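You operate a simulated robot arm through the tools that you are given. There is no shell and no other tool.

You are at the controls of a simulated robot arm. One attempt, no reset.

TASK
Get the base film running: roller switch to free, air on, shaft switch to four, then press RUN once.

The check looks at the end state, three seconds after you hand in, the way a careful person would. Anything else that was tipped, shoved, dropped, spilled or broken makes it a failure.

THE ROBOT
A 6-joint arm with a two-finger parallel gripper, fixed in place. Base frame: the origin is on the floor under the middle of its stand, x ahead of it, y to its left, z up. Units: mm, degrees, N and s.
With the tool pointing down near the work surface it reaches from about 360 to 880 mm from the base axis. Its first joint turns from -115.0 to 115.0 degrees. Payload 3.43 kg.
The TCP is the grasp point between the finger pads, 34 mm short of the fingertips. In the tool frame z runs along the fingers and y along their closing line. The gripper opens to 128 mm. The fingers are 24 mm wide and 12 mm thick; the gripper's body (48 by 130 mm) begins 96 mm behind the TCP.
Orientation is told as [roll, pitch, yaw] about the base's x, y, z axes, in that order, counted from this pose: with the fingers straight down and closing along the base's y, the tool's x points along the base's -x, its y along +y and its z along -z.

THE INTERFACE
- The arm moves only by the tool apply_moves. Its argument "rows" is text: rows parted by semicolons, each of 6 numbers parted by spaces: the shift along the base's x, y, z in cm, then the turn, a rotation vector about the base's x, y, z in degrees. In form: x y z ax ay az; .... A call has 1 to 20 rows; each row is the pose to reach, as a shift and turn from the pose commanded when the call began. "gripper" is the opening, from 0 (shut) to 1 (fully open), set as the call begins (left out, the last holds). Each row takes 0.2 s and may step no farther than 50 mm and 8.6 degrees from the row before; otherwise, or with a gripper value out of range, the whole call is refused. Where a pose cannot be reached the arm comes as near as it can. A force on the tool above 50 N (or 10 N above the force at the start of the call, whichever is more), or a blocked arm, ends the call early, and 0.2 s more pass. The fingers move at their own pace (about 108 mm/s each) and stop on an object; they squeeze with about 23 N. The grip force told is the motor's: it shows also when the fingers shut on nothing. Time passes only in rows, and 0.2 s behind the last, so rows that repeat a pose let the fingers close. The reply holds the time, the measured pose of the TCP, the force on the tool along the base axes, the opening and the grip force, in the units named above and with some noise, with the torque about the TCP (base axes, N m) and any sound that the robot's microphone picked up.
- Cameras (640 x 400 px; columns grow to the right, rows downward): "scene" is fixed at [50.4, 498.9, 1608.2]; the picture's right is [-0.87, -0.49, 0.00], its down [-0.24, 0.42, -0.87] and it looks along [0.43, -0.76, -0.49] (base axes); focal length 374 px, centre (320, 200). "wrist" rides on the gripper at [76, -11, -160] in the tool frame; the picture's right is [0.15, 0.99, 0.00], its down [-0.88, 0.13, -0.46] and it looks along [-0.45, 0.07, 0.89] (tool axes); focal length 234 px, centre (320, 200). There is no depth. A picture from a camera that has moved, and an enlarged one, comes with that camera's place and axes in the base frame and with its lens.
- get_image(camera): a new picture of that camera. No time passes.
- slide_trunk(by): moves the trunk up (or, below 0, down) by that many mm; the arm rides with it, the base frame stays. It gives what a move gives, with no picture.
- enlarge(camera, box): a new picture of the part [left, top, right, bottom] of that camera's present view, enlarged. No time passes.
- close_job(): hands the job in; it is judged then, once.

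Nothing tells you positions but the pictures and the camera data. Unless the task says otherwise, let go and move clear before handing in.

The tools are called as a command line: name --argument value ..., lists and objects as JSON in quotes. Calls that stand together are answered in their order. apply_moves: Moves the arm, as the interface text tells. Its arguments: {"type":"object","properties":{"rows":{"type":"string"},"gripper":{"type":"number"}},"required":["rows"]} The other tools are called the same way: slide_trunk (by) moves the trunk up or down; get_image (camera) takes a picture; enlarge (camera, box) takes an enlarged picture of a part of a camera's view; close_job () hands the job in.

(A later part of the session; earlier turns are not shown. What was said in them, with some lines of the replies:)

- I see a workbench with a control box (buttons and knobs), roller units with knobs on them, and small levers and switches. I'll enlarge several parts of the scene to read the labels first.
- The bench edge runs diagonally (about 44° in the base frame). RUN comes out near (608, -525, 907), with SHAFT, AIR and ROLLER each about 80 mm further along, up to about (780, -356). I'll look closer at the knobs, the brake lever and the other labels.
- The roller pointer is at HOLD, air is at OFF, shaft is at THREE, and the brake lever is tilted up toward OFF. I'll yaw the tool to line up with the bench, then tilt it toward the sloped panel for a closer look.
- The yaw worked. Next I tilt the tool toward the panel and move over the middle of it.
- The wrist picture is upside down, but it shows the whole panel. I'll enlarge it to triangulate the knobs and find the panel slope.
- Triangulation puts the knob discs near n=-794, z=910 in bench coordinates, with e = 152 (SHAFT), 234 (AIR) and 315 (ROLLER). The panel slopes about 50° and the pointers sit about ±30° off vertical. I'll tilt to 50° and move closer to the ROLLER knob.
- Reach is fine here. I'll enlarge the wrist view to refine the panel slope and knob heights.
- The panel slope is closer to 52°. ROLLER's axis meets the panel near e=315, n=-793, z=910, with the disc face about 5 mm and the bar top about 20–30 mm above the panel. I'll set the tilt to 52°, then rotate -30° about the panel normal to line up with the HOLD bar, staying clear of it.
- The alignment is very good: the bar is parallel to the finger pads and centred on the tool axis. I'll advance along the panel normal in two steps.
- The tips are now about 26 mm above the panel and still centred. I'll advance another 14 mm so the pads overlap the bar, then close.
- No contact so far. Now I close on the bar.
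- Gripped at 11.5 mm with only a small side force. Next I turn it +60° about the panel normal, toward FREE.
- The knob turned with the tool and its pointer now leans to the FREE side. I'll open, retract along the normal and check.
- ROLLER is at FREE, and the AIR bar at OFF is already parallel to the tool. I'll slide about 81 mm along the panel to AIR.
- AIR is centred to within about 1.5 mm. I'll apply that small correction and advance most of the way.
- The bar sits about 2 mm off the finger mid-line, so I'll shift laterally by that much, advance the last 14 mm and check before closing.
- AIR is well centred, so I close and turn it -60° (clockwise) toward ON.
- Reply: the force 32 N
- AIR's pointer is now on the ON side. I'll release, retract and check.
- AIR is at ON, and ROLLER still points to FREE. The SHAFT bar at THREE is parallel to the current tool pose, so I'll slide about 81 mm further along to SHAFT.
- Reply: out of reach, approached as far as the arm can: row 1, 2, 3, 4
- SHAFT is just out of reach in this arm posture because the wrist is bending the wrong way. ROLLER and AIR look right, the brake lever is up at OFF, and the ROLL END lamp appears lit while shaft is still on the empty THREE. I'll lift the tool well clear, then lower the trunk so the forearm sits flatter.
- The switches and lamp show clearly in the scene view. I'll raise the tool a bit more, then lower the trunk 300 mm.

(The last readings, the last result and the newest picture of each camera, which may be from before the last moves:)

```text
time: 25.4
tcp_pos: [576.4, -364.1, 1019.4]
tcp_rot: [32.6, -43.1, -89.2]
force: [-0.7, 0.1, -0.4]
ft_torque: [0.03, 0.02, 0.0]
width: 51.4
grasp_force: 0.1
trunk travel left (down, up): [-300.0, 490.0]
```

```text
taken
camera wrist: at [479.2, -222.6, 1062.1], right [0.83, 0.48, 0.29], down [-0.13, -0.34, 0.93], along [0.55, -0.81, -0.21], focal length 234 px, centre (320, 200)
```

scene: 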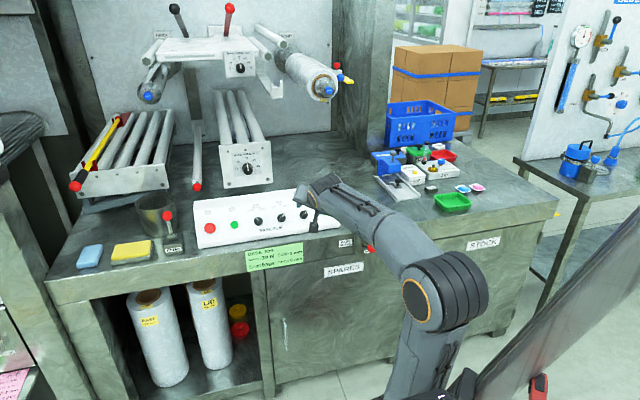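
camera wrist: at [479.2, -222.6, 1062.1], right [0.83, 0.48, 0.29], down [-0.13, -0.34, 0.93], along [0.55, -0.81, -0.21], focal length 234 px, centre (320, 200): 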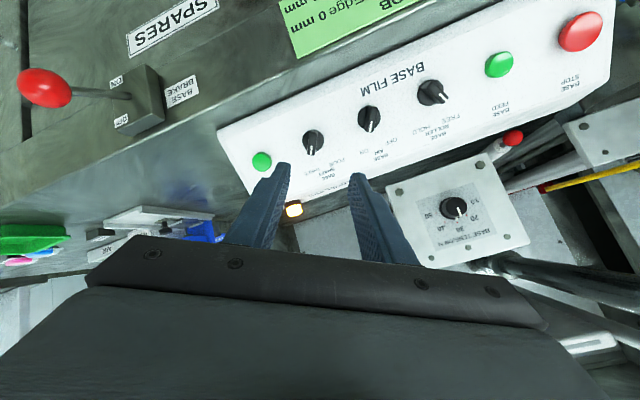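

The trunk is down 300 mm and the arm posture looks good. I'll move to the pre-grip pose over SHAFT, about 50 mm above the panel.

apply_moves --rows "1.2 -1.73 -1.89 0 0 0; 2.4 -3.47 -3.78 0 0 0; 3.59 -5.2 -5.67 0 0 0; 3.59 -5.2 -5.67 0 0 0"

enlarge --camera "wrist" --box '[240, 110, 420, 250]'

get_image --camera "wrist"

```text
time: 26.4
tcp_pos: [613.6, -418.7, 962.1]
tcp_rot: [32.6, -43.0, -89.1]
force: [-0.3, 0.4, -0.2]
ft_torque: [0.01, 0.02, 0.01]
width: 51.5
grasp_force: 0.2
trunk travel left (down, up): [-300.0, 490.0]
```

```text
2.86 times, centred on (330, 180) of wrist
camera zoom: at [515.0, -276.3, 1004.0], right [0.83, 0.48, 0.29], down [-0.13, -0.34, 0.93], along [0.55, -0.81, -0.21], focal length 669 px, centre (291, 257)
```

zoom: 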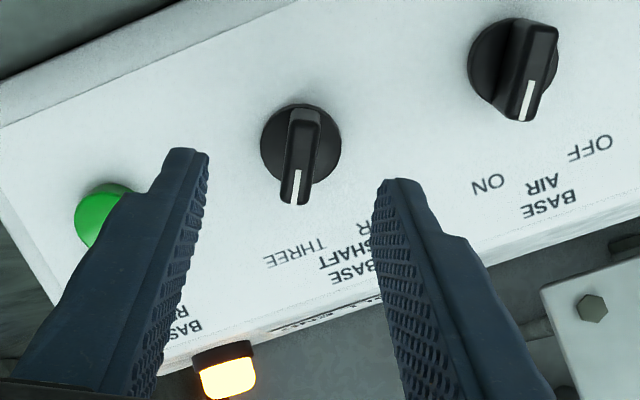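

```text
taken
camera wrist: at [515.0, -276.3, 1004.0], right [0.83, 0.48, 0.29], down [-0.13, -0.34, 0.93], along [0.55, -0.81, -0.21], focal length 234 px, centre (320, 200)
```

wrist: 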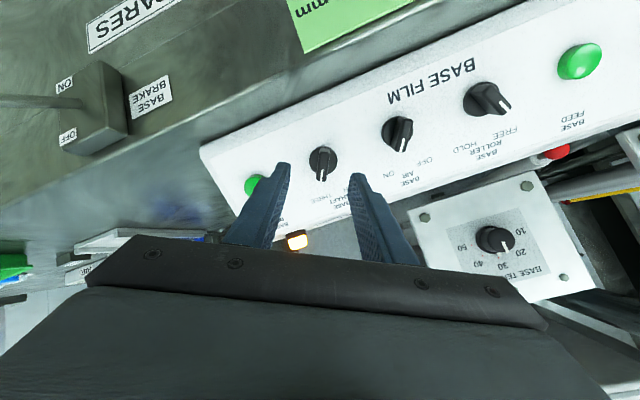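

SHAFT is reachable now and offset by about 3 mm. I'll correct for that and advance most of the way.

apply_moves --rows "0.27 0.04 0.2 0 0 0; 0.93 -0.64 -0.54 0 0 0; 1.58 -1.32 -1.28 0 0 0; 1.58 -1.32 -1.28 0 0 0"

enlarge --camera "wrist" --box '[240, 110, 420, 250]'

```text
time: 27.4
tcp_pos: [629.2, -430.9, 949.7]
tcp_rot: [32.7, -43.1, -89.1]
force: [0.3, 0.1, 0.2]
ft_torque: [0.01, -0.05, 0.0]
width: 51.1
grasp_force: 0.1
trunk travel left (down, up): [-300.0, 490.0]
```

```text
2.86 times, centred on (330, 180) of wrist
camera zoom: at [531.4, -288.4, 992.6], right [0.83, 0.48, 0.29], down [-0.13, -0.34, 0.93], along [0.55, -0.81, -0.21], focal length 669 px, centre (291, 257)
```

zoom: 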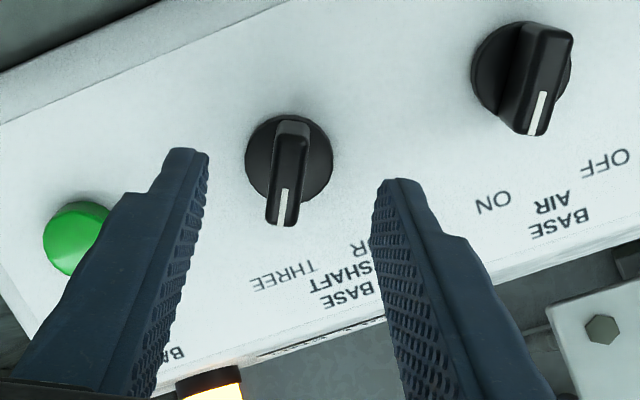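

A further 1.5 mm correction, then the final advance.

apply_moves --rows "-0.12 0.06 -0.16 0 0 0; 0.32 -0.4 -0.65 0 0 0; 0.76 -0.85 -1.14 0 0 0; 0.76 -0.85 -1.14 0 0 0"

enlarge --camera "wrist" --box '[240, 110, 420, 250]'

```text
time: 28.4
tcp_pos: [634.8, -439.5, 939.9]
tcp_rot: [32.6, -43.0, -89.2]
force: [0.2, 0.1, 0.2]
ft_torque: [0.03, 0.01, -0.03]
width: 51.3
grasp_force: 0.0
trunk travel left (down, up): [-300.0, 490.0]
```

```text
2.86 times, centred on (330, 180) of wrist
camera zoom: at [538.9, -297.4, 980.8], right [0.83, 0.48, 0.29], down [-0.13, -0.34, 0.93], along [0.55, -0.81, -0.21], focal length 669 px, centre (291, 257)
```

zoom: 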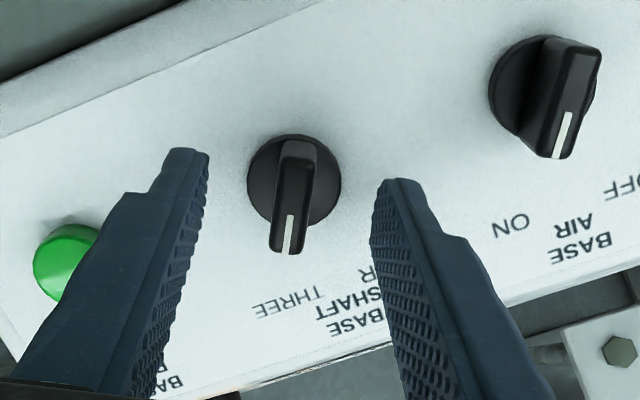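

SHAFT is centred. I close on it now.

apply_moves --rows "0 0 0 0 0 0; 0 0 0 0 0 0; 0 0 0 0 0 0" --gripper 0

enlarge --camera "wrist" --box '[240, 110, 420, 250]'

```text
time: 29.2
tcp_pos: [635.4, -440.0, 938.5]
tcp_rot: [32.5, -43.1, -89.1]
force: [1.6, -1.3, -0.9]
ft_torque: [-0.33, -0.27, 0.59]
width: 11.4
grasp_force: 44.6
trunk travel left (down, up): [-300.0, 490.0]
```

```text
2.86 times, centred on (330, 180) of wrist
camera zoom: at [539.0, -297.4, 980.9], right [0.83, 0.48, 0.29], down [-0.13, -0.34, 0.93], along [0.55, -0.81, -0.21], focal length 669 px, centre (291, 257)
```

zoom: 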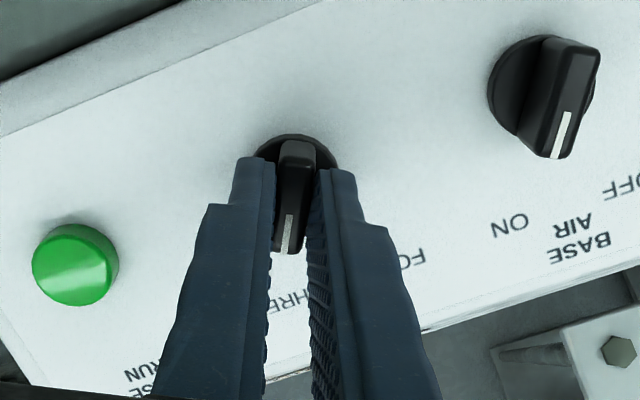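

Gripped cleanly. I'll turn the first half, 30°, and confirm reach.

apply_moves --rows "0 0 0 -4.11 4.25 4.62; 0 0 0 -8.21 8.5 9.24; 0 0 0 -12.32 12.75 13.85; 0 0 0 -16.42 17.0 18.47"

```text
time: 30.2
tcp_pos: [636.1, -440.0, 938.5]
tcp_rot: [0.0, -52.1, -45.9]
force: [6.1, -13.9, 1.2]
ft_torque: [-0.6, -0.9, 0.38]
width: 11.0
grasp_force: 44.9
trunk travel left (down, up): [-300.0, 490.0]
```

apply_moves --rows "0 0 0 -4.11 4.25 4.62; 0 0 0 -8.21 8.5 9.24; 0 0 0 -12.32 12.75 13.85; 0 0 0 -16.42 17.0 18.47; 0 0 0 -16.42 17.0 18.47"

enlarge --camera "wrist" --box '[240, 110, 420, 250]'

```text
time: 31.4
tcp_pos: [635.1, -439.7, 939.4]
tcp_rot: [-32.7, -43.0, -2.7]
force: [8.4, -19.6, 7.8]
ft_torque: [-0.35, 0.7, -1.05]
width: 10.9
grasp_force: 43.8
trunk travel left (down, up): [-300.0, 490.0]
```

```text
2.86 times, centred on (330, 180) of wrist
camera zoom: at [488.8, -355.0, 989.8], right [0.3, 0.82, -0.49], down [0.45, 0.33, 0.83], along [0.84, -0.47, -0.27], focal length 669 px, centre (291, 257)
```

zoom: 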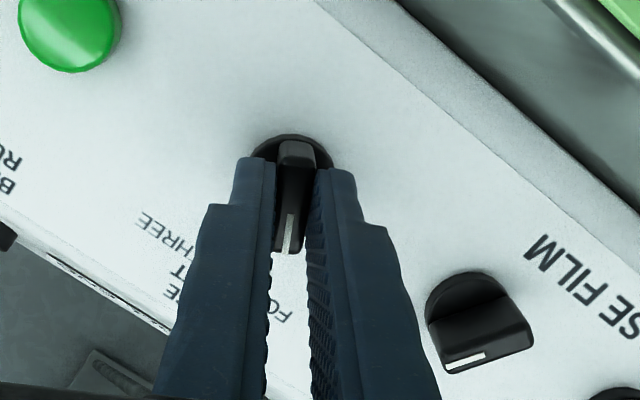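

The shaft bar has turned to the FOUR side. I release, retract along the normal and check all three switches.

apply_moves --rows "0 0 0 0 0 0; 0 0 0 0 0 0; 0 0 0 0 0 0" --gripper 0.4

apply_moves --rows "-1.09 1.13 1.23 0 0 0; -2.19 2.27 2.46 0 0 0; -4.38 4.53 4.93 0 0 0; -4.38 4.53 4.93 0 0 0"

get_image --camera "wrist"

enlarge --camera "wrist" --box '[160, 50, 400, 220]'

enlarge --camera "scene" --box '[180, 160, 350, 266]'

```text
time: 32.2
tcp_pos: [635.9, -439.7, 937.8]
tcp_rot: [-32.5, -43.0, -2.9]
force: [0.5, -0.7, 0.0]
ft_torque: [0.01, -0.01, 0.03]
width: 51.0
grasp_force: 0.0
trunk travel left (down, up): [-300.0, 490.0]
```

```text
time: 33.2
tcp_pos: [592.6, -391.5, 987.5]
tcp_rot: [-32.7, -43.0, -2.7]
force: [0.5, 0.1, -0.7]
ft_torque: [0.0, 0.03, -0.02]
width: 51.5
grasp_force: 0.0
trunk travel left (down, up): [-300.0, 490.0]
```

```text
taken
camera wrist: at [446.1, -307.6, 1039.0], right [0.3, 0.82, -0.49], down [0.45, 0.33, 0.83], along [0.84, -0.47, -0.27], focal length 234 px, centre (320, 200)
```

wrist: 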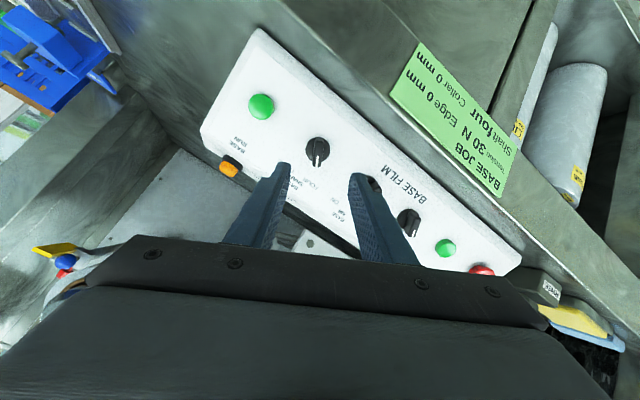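

```text
2.35 times, centred on (280, 135) of wrist
camera zoom: at [446.1, -307.6, 1039.0], right [0.3, 0.82, -0.49], down [0.45, 0.33, 0.83], along [0.84, -0.47, -0.27], focal length 551 px, centre (414, 353)
```

zoom: 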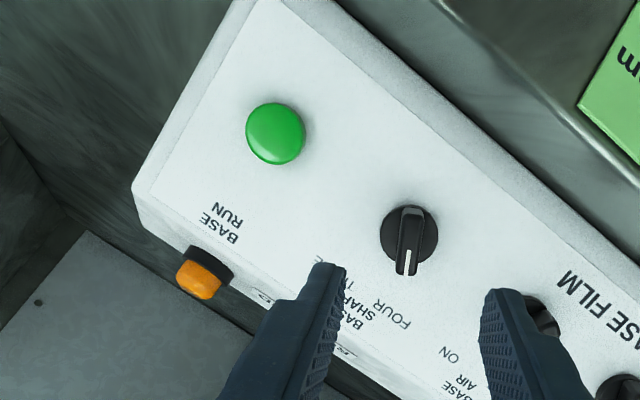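

```text
3.76 times, centred on (265, 213) of scene
camera zoom: at [50.4, 498.9, 1608.2], right [-0.87, -0.49, 0.0], down [-0.24, 0.42, -0.87], along [0.43, -0.76, -0.49], focal length 1407 px, centre (527, 151)
```

zoom: 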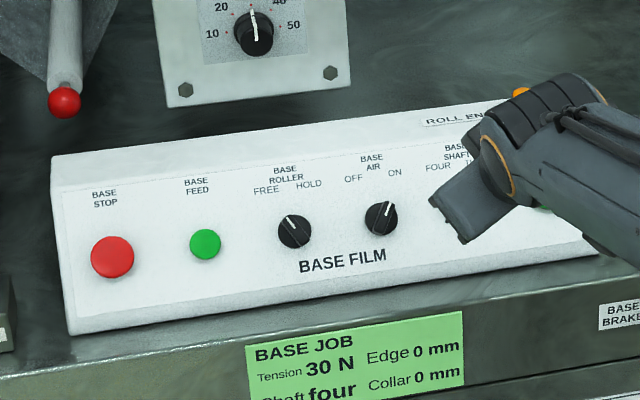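

All three switches are set: ROLLER at FREE, AIR at ON, SHAFT at FOUR, and the ROLL END lamp has gone out. Next I close the fingers, turn the tool back to neutral and move in front of RUN, well clear of it.

apply_moves --rows "-1.48 -1.43 0 4.11 -4.25 -4.62; -2.95 -2.85 0 8.21 -8.5 -9.24; -4.43 -4.28 0 12.32 -12.75 -13.85; -5.9 -5.7 0 16.42 -17.0 -18.47; -5.9 -5.7 0 16.42 -17.0 -18.47" --gripper 0

get_image --camera "wrist"

enlarge --camera "wrist" --box '[240, 80, 420, 220]'

```text
time: 34.4
tcp_pos: [531.9, -449.9, 987.3]
tcp_rot: [0.1, -52.0, -46.1]
force: [0.3, 0.0, 0.1]
ft_torque: [-0.03, -0.01, -0.02]
width: 0.0
grasp_force: 23.0
trunk travel left (down, up): [-300.0, 490.0]
```

```text
taken
camera wrist: at [405.6, -333.7, 1025.6], right [0.65, 0.75, -0.11], down [0.22, -0.04, 0.97], along [0.73, -0.66, -0.19], focal length 234 px, centre (320, 200)
```

wrist: 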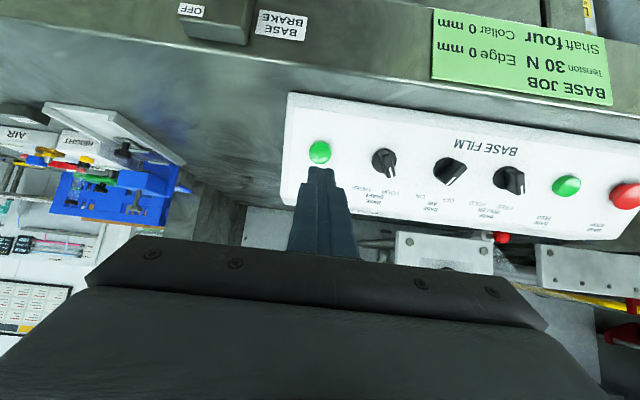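

```text
2.86 times, centred on (330, 150) of wrist
camera zoom: at [405.6, -333.7, 1025.6], right [0.65, 0.75, -0.11], down [0.22, -0.04, 0.97], along [0.73, -0.66, -0.19], focal length 669 px, centre (291, 343)
```

zoom: 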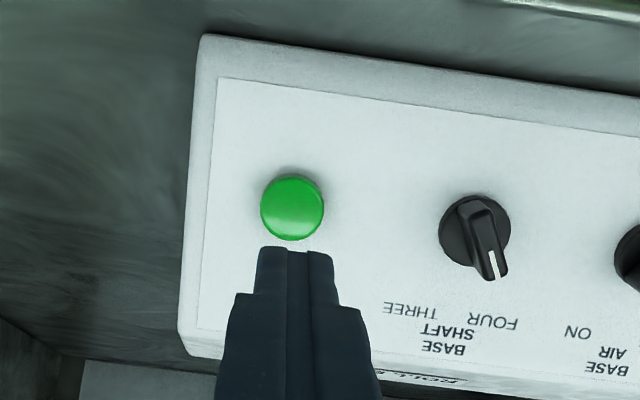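

RUN is aligned with the closed fingertips. I'll advance 60 mm, stopping short of the button, and check.

apply_moves --rows "1.12 -1.16 -1.19 0 0 0; 2.23 -2.31 -2.38 0 0 0; 3.35 -3.47 -3.57 0 0 0; 3.35 -3.47 -3.57 0 0 0"

enlarge --camera "wrist" --box '[240, 100, 420, 240]'

enlarge --camera "scene" --box '[250, 150, 400, 260]'

```text
time: 35.4
tcp_pos: [566.3, -485.2, 953.8]
tcp_rot: [0.0, -52.0, -46.0]
force: [0.9, -0.9, -0.3]
ft_torque: [-0.01, 0.01, 0.02]
width: 0.0
grasp_force: 23.1
trunk travel left (down, up): [-300.0, 490.0]
```

```text
2.86 times, centred on (330, 170) of wrist
camera zoom: at [439.5, -369.1, 992.1], right [0.65, 0.75, -0.12], down [0.22, -0.04, 0.97], along [0.73, -0.66, -0.19], focal length 669 px, centre (291, 286)
```

zoom: 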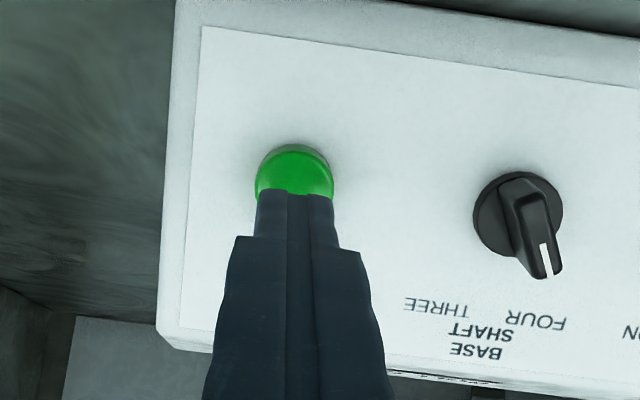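

```text
3.64 times, centred on (325, 205) of scene
camera zoom: at [50.4, 498.9, 1608.2], right [-0.87, -0.49, 0.0], down [-0.24, 0.42, -0.87], along [0.43, -0.76, -0.49], focal length 1359 px, centre (302, 182)
```

zoom: 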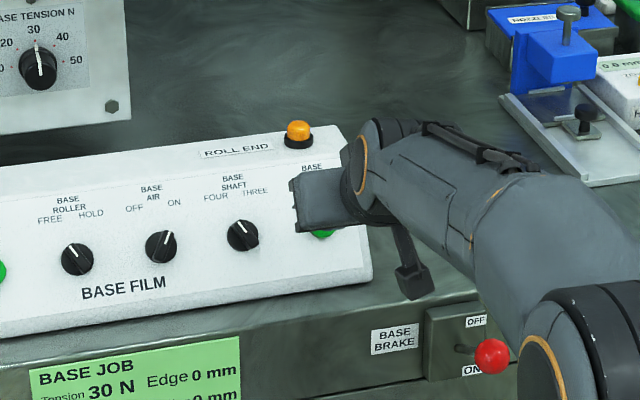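

The tips are in line with RUN, about 15–25 mm away. I'll creep in with small steps, watching force and sound, and keep it to one continuous press.

apply_moves --rows "0.27 -0.28 -0.31 0 0 0; 0.55 -0.57 -0.62 0 0 0; 0.55 -0.57 -0.62 0 0 0"

enlarge --camera "wrist" --box '[260, 120, 380, 210]'

```text
time: 36.2
tcp_pos: [573.4, -490.4, 946.7]
tcp_rot: [-0.1, -52.0, -46.0]
force: [-0.5, -0.5, 0.1]
ft_torque: [-0.02, 0.0, -0.02]
width: 0.0
grasp_force: 23.1
trunk travel left (down, up): [-300.0, 490.0]
```

```text
4.44 times, centred on (320, 165) of wrist
camera zoom: at [445.1, -374.2, 985.5], right [0.65, 0.75, -0.12], down [0.22, -0.04, 0.97], along [0.73, -0.66, -0.19], focal length 1041 px, centre (320, 356)
```

zoom: 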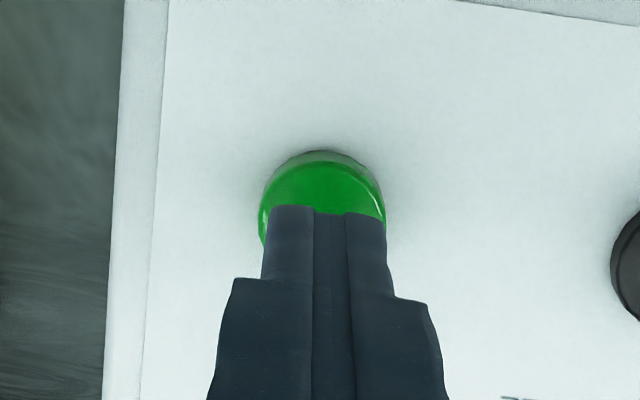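

apply_moves --rows "0.11 -0.11 -0.12 0 0 0; 0.22 -0.23 -0.25 0 0 0"

enlarge --camera "wrist" --box '[260, 120, 380, 210]'

```text
time: 36.8
tcp_pos: [574.0, -492.5, 944.9]
tcp_rot: [0.0, -52.1, -46.0]
force: [-0.2, -0.1, -0.2]
ft_torque: [-0.02, -0.02, -0.02]
width: 0.0
grasp_force: 22.8
trunk travel left (down, up): [-300.0, 490.0]
```

```text
4.44 times, centred on (320, 165) of wrist
camera zoom: at [446.8, -376.2, 982.9], right [0.65, 0.75, -0.12], down [0.22, -0.04, 0.97], along [0.73, -0.66, -0.19], focal length 1041 px, centre (320, 356)
```

zoom: 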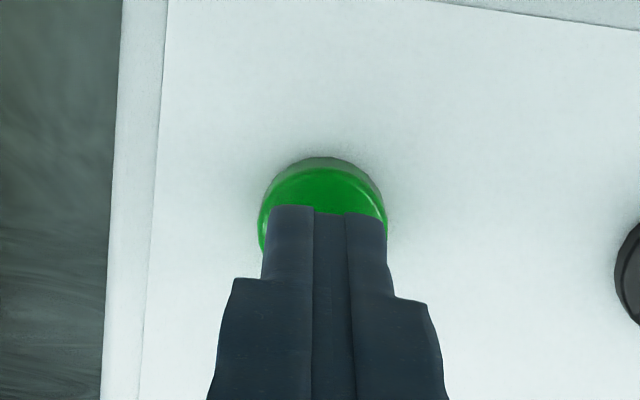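

apply_moves --rows "0.11 -0.11 -0.12 0 0 0; 0.22 -0.23 -0.25 0 0 0"

```text
time: 37.4
tcp_pos: [576.4, -495.6, 940.6]
tcp_rot: [0.0, -52.0, -46.1]
force: [-0.1, -0.3, -0.2]
ft_torque: [0.0, -0.03, -0.03]
width: 0.0
grasp_force: 23.3
trunk travel left (down, up): [-300.0, 490.0]
```

apply_moves --rows "0.11 -0.11 -0.12 0 0 0; 0.22 -0.23 -0.25 0 0 0"

enlarge --camera "wrist" --box '[260, 120, 380, 210]'

```text
time: 38.0
tcp_pos: [578.4, -497.8, 939.9]
tcp_rot: [-0.1, -52.0, -46.0]
force: [0.6, -0.4, -0.7]
ft_torque: [0.01, -0.04, 0.02]
width: 0.0
grasp_force: 23.4
trunk travel left (down, up): [-300.0, 490.0]
```

```text
4.44 times, centred on (320, 165) of wrist
camera zoom: at [450.7, -380.5, 977.4], right [0.65, 0.75, -0.12], down [0.22, -0.04, 0.97], along [0.73, -0.66, -0.19], focal length 1041 px, centre (320, 356)
```

zoom: 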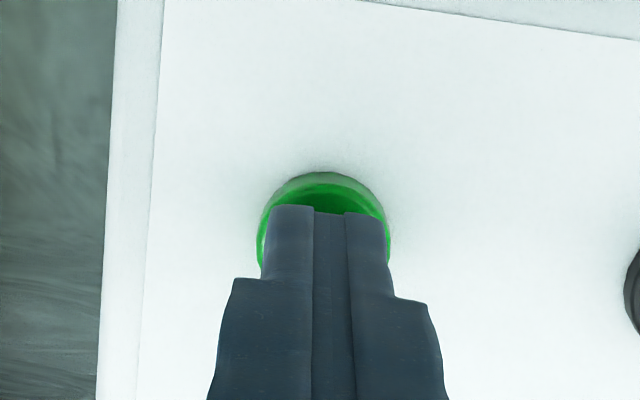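

A contact shadow is darkening on the button, so the tips are only a few millimetres away. I continue in 2 mm steps.

apply_moves --rows "0.11 -0.11 -0.12 0 0 0"

```text
time: 38.4
tcp_pos: [579.2, -498.2, 936.9]
tcp_rot: [0.0, -52.0, -46.0]
force: [-0.3, 0.4, -0.2]
ft_torque: [0.01, 0.01, -0.01]
width: 0.2
grasp_force: 23.0
trunk travel left (down, up): [-300.0, 490.0]
```

apply_moves --rows "0.11 -0.11 -0.12 0 0 0"

enlarge --camera "wrist" --box '[260, 120, 380, 210]'

```text
time: 38.8
tcp_pos: [580.2, -499.7, 936.5]
tcp_rot: [-0.1, -51.9, -46.1]
force: [0.2, 0.2, 0.2]
ft_torque: [0.01, 0.0, 0.02]
width: 0.2
grasp_force: 23.0
trunk travel left (down, up): [-300.0, 490.0]
```

```text
4.44 times, centred on (320, 165) of wrist
camera zoom: at [453.2, -383.0, 975.1], right [0.65, 0.75, -0.12], down [0.22, -0.04, 0.97], along [0.73, -0.66, -0.19], focal length 1041 px, centre (320, 356)
```

zoom: 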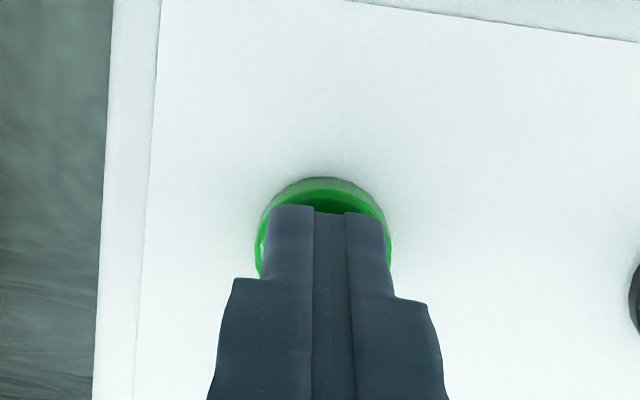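

apply_moves --rows "0.11 -0.11 -0.12 0 0 0"

```text
time: 39.2
tcp_pos: [581.2, -501.1, 934.8]
tcp_rot: [0.0, -52.0, -45.9]
force: [0.6, 0.1, 0.0]
ft_torque: [-0.03, 0.0, -0.01]
width: 0.0
grasp_force: 22.8
trunk travel left (down, up): [-300.0, 490.0]
```

apply_moves --rows "0.11 -0.11 -0.12 0 0 0"

enlarge --camera "wrist" --box '[260, 120, 380, 210]'

```text
time: 39.6
tcp_pos: [584.1, -502.3, 933.7]
tcp_rot: [0.0, -52.0, -46.0]
force: [-0.8, 0.8, 1.5]
ft_torque: [-0.02, -0.03, -0.02]
width: 0.0
grasp_force: 23.0
trunk travel left (down, up): [-300.0, 490.0]
heard: click
```

```text
4.44 times, centred on (320, 165) of wrist
camera zoom: at [455.6, -385.3, 972.4], right [0.65, 0.75, -0.12], down [0.22, -0.04, 0.97], along [0.73, -0.66, -0.19], focal length 1041 px, centre (320, 356)
```

zoom: 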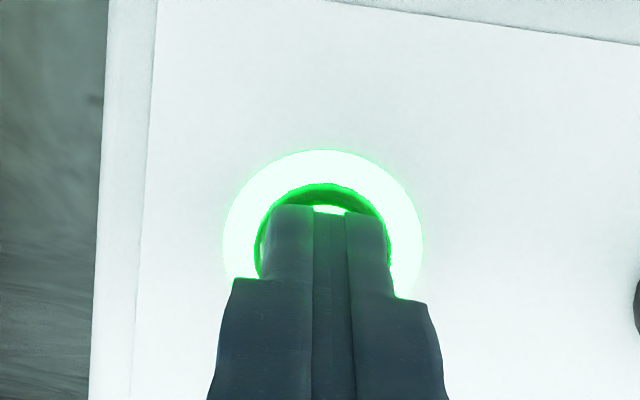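

A click sounded and the RUN button's green ring lit, so it registered one press. I'll retract straight out along the normal and check.

apply_moves --rows "-0.55 0.57 0.62 0 0 0; -1.64 1.7 1.85 0 0 0; -3.28 3.4 3.69 0 0 0; -5.47 5.67 6.16 0 0 0; -5.47 5.67 8.16 0 0 0; -5.47 5.67 8.16 0 0 0"

get_image --camera "scene"

get_image --camera "wrist"

enlarge --camera "scene" --box '[180, 160, 350, 266]'

```text
time: 41.0
tcp_pos: [528.5, -444.7, 1015.6]
tcp_rot: [0.0, -52.0, -45.9]
force: [0.4, -0.2, 0.2]
ft_torque: [0.01, -0.01, 0.01]
width: 0.0
grasp_force: 23.7
trunk travel left (down, up): [-300.0, 490.0]
```

```text
taken
```

scene: 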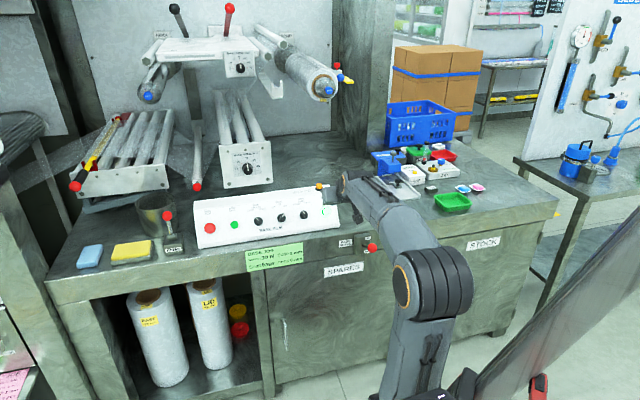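

```text
taken
camera wrist: at [401.5, -327.9, 1055.2], right [0.65, 0.75, -0.12], down [0.22, -0.04, 0.97], along [0.73, -0.66, -0.19], focal length 234 px, centre (320, 200)
```

wrist: 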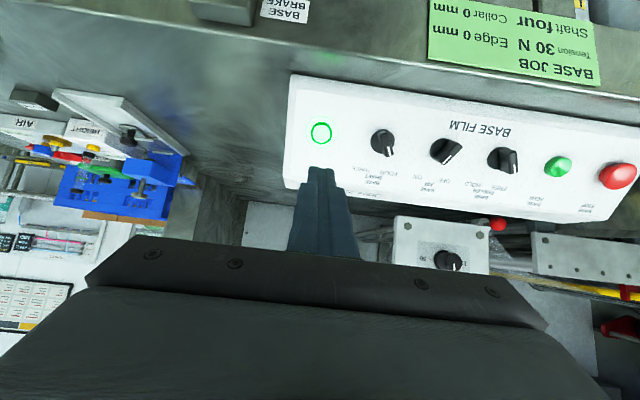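

```text
3.76 times, centred on (265, 213) of scene
camera zoom: at [50.4, 498.9, 1608.2], right [-0.87, -0.49, 0.0], down [-0.24, 0.42, -0.87], along [0.43, -0.76, -0.49], focal length 1407 px, centre (527, 151)
```

zoom: 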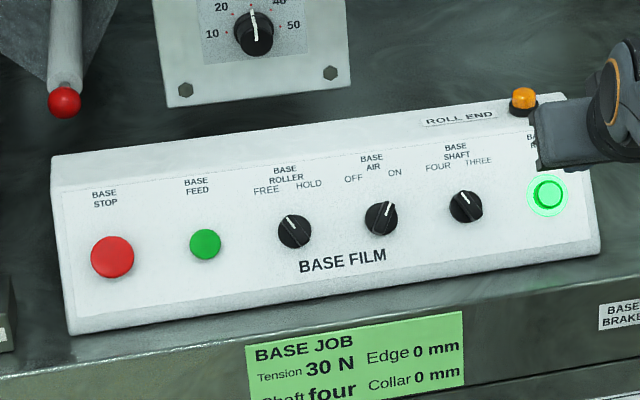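

RUN is lit, all three switches are right, the ROLL END lamp is off, and a film web has appeared at the rollers. I'll pull the arm further away and take a last look around.

apply_moves --rows "-2 2 3 0 0 0; -4 4 6 0 0 0; -6 6 9 0 0 0; -8 8 12 0 0 0; -8 8 12 0 0 0"

enlarge --camera "scene" --box '[0, 0, 370, 231]'

enlarge --camera "scene" --box '[180, 160, 400, 297]'

get_image --camera "scene"

```text
time: 42.2
tcp_pos: [472.1, -397.6, 1139.9]
tcp_rot: [0.1, -51.2, -46.0]
force: [-0.4, -1.0, 0.2]
ft_torque: [0.01, -0.04, 0.02]
width: 0.2
grasp_force: 22.9
out of reach, approached as far as the arm can: row 3, 4, 5
trunk travel left (down, up): [-300.0, 490.0]
```

```text
1.73 times, centred on (185, 116) of scene
camera zoom: at [50.4, 498.9, 1608.2], right [-0.87, -0.49, 0.0], down [-0.24, 0.42, -0.87], along [0.43, -0.76, -0.49], focal length 646 px, centre (554, 346)
```

zoom: 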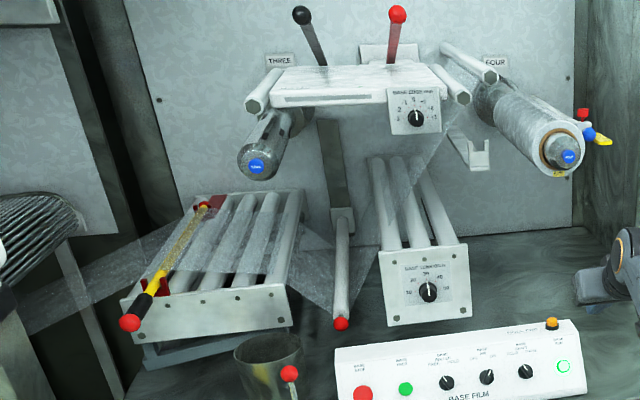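

```text
2.91 times, centred on (290, 228) of scene
camera zoom: at [50.4, 498.9, 1608.2], right [-0.87, -0.49, 0.0], down [-0.24, 0.42, -0.87], along [0.43, -0.76, -0.49], focal length 1087 px, centre (407, 117)
```

zoom: 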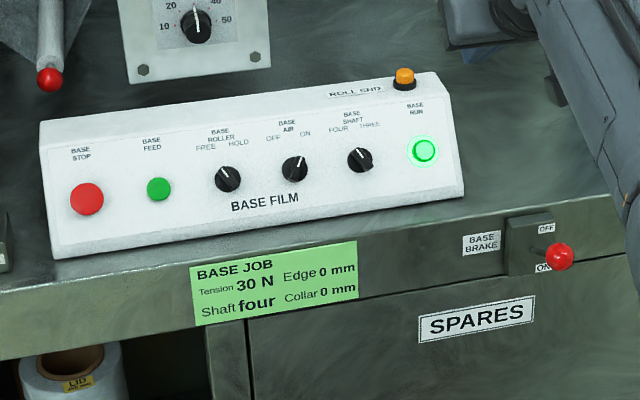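

```text
taken
```

scene: 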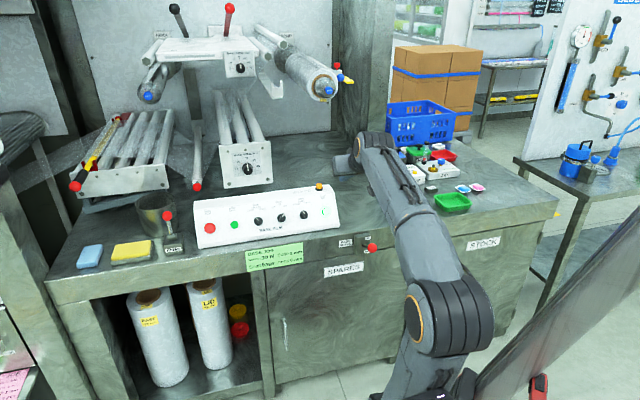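

The film web runs from the FOUR roll through the rollers, and RUN is lit. ROLLER is at FREE, AIR at ON and SHAFT at FOUR; the brake and everything else are undisturbed, and the arm is clear. I'm handing in the job.

close_job

```text
The job is handed in.
```

The base film is running, and the job is handed in. I set the roller switch to FREE, air to ON and the shaft switch to FOUR, then pressed RUN once.

- **RUN:** there was one click, and the RUN button lit and stayed lit after I backed away. The film web now shows running from the FOUR roll through the rollers.
- **ROLL END lamp:** it came on after air was switched on, while the shaft switch was still on THREE. It went out once the shaft switch was on FOUR.
- **Everything else:** nothing else was touched. The brake lever still looks up, at OFF.

The shaft switch was just out of reach at first, so I lowered the trunk 300 mm. It is still at that height, with the arm pulled clear of the panel.
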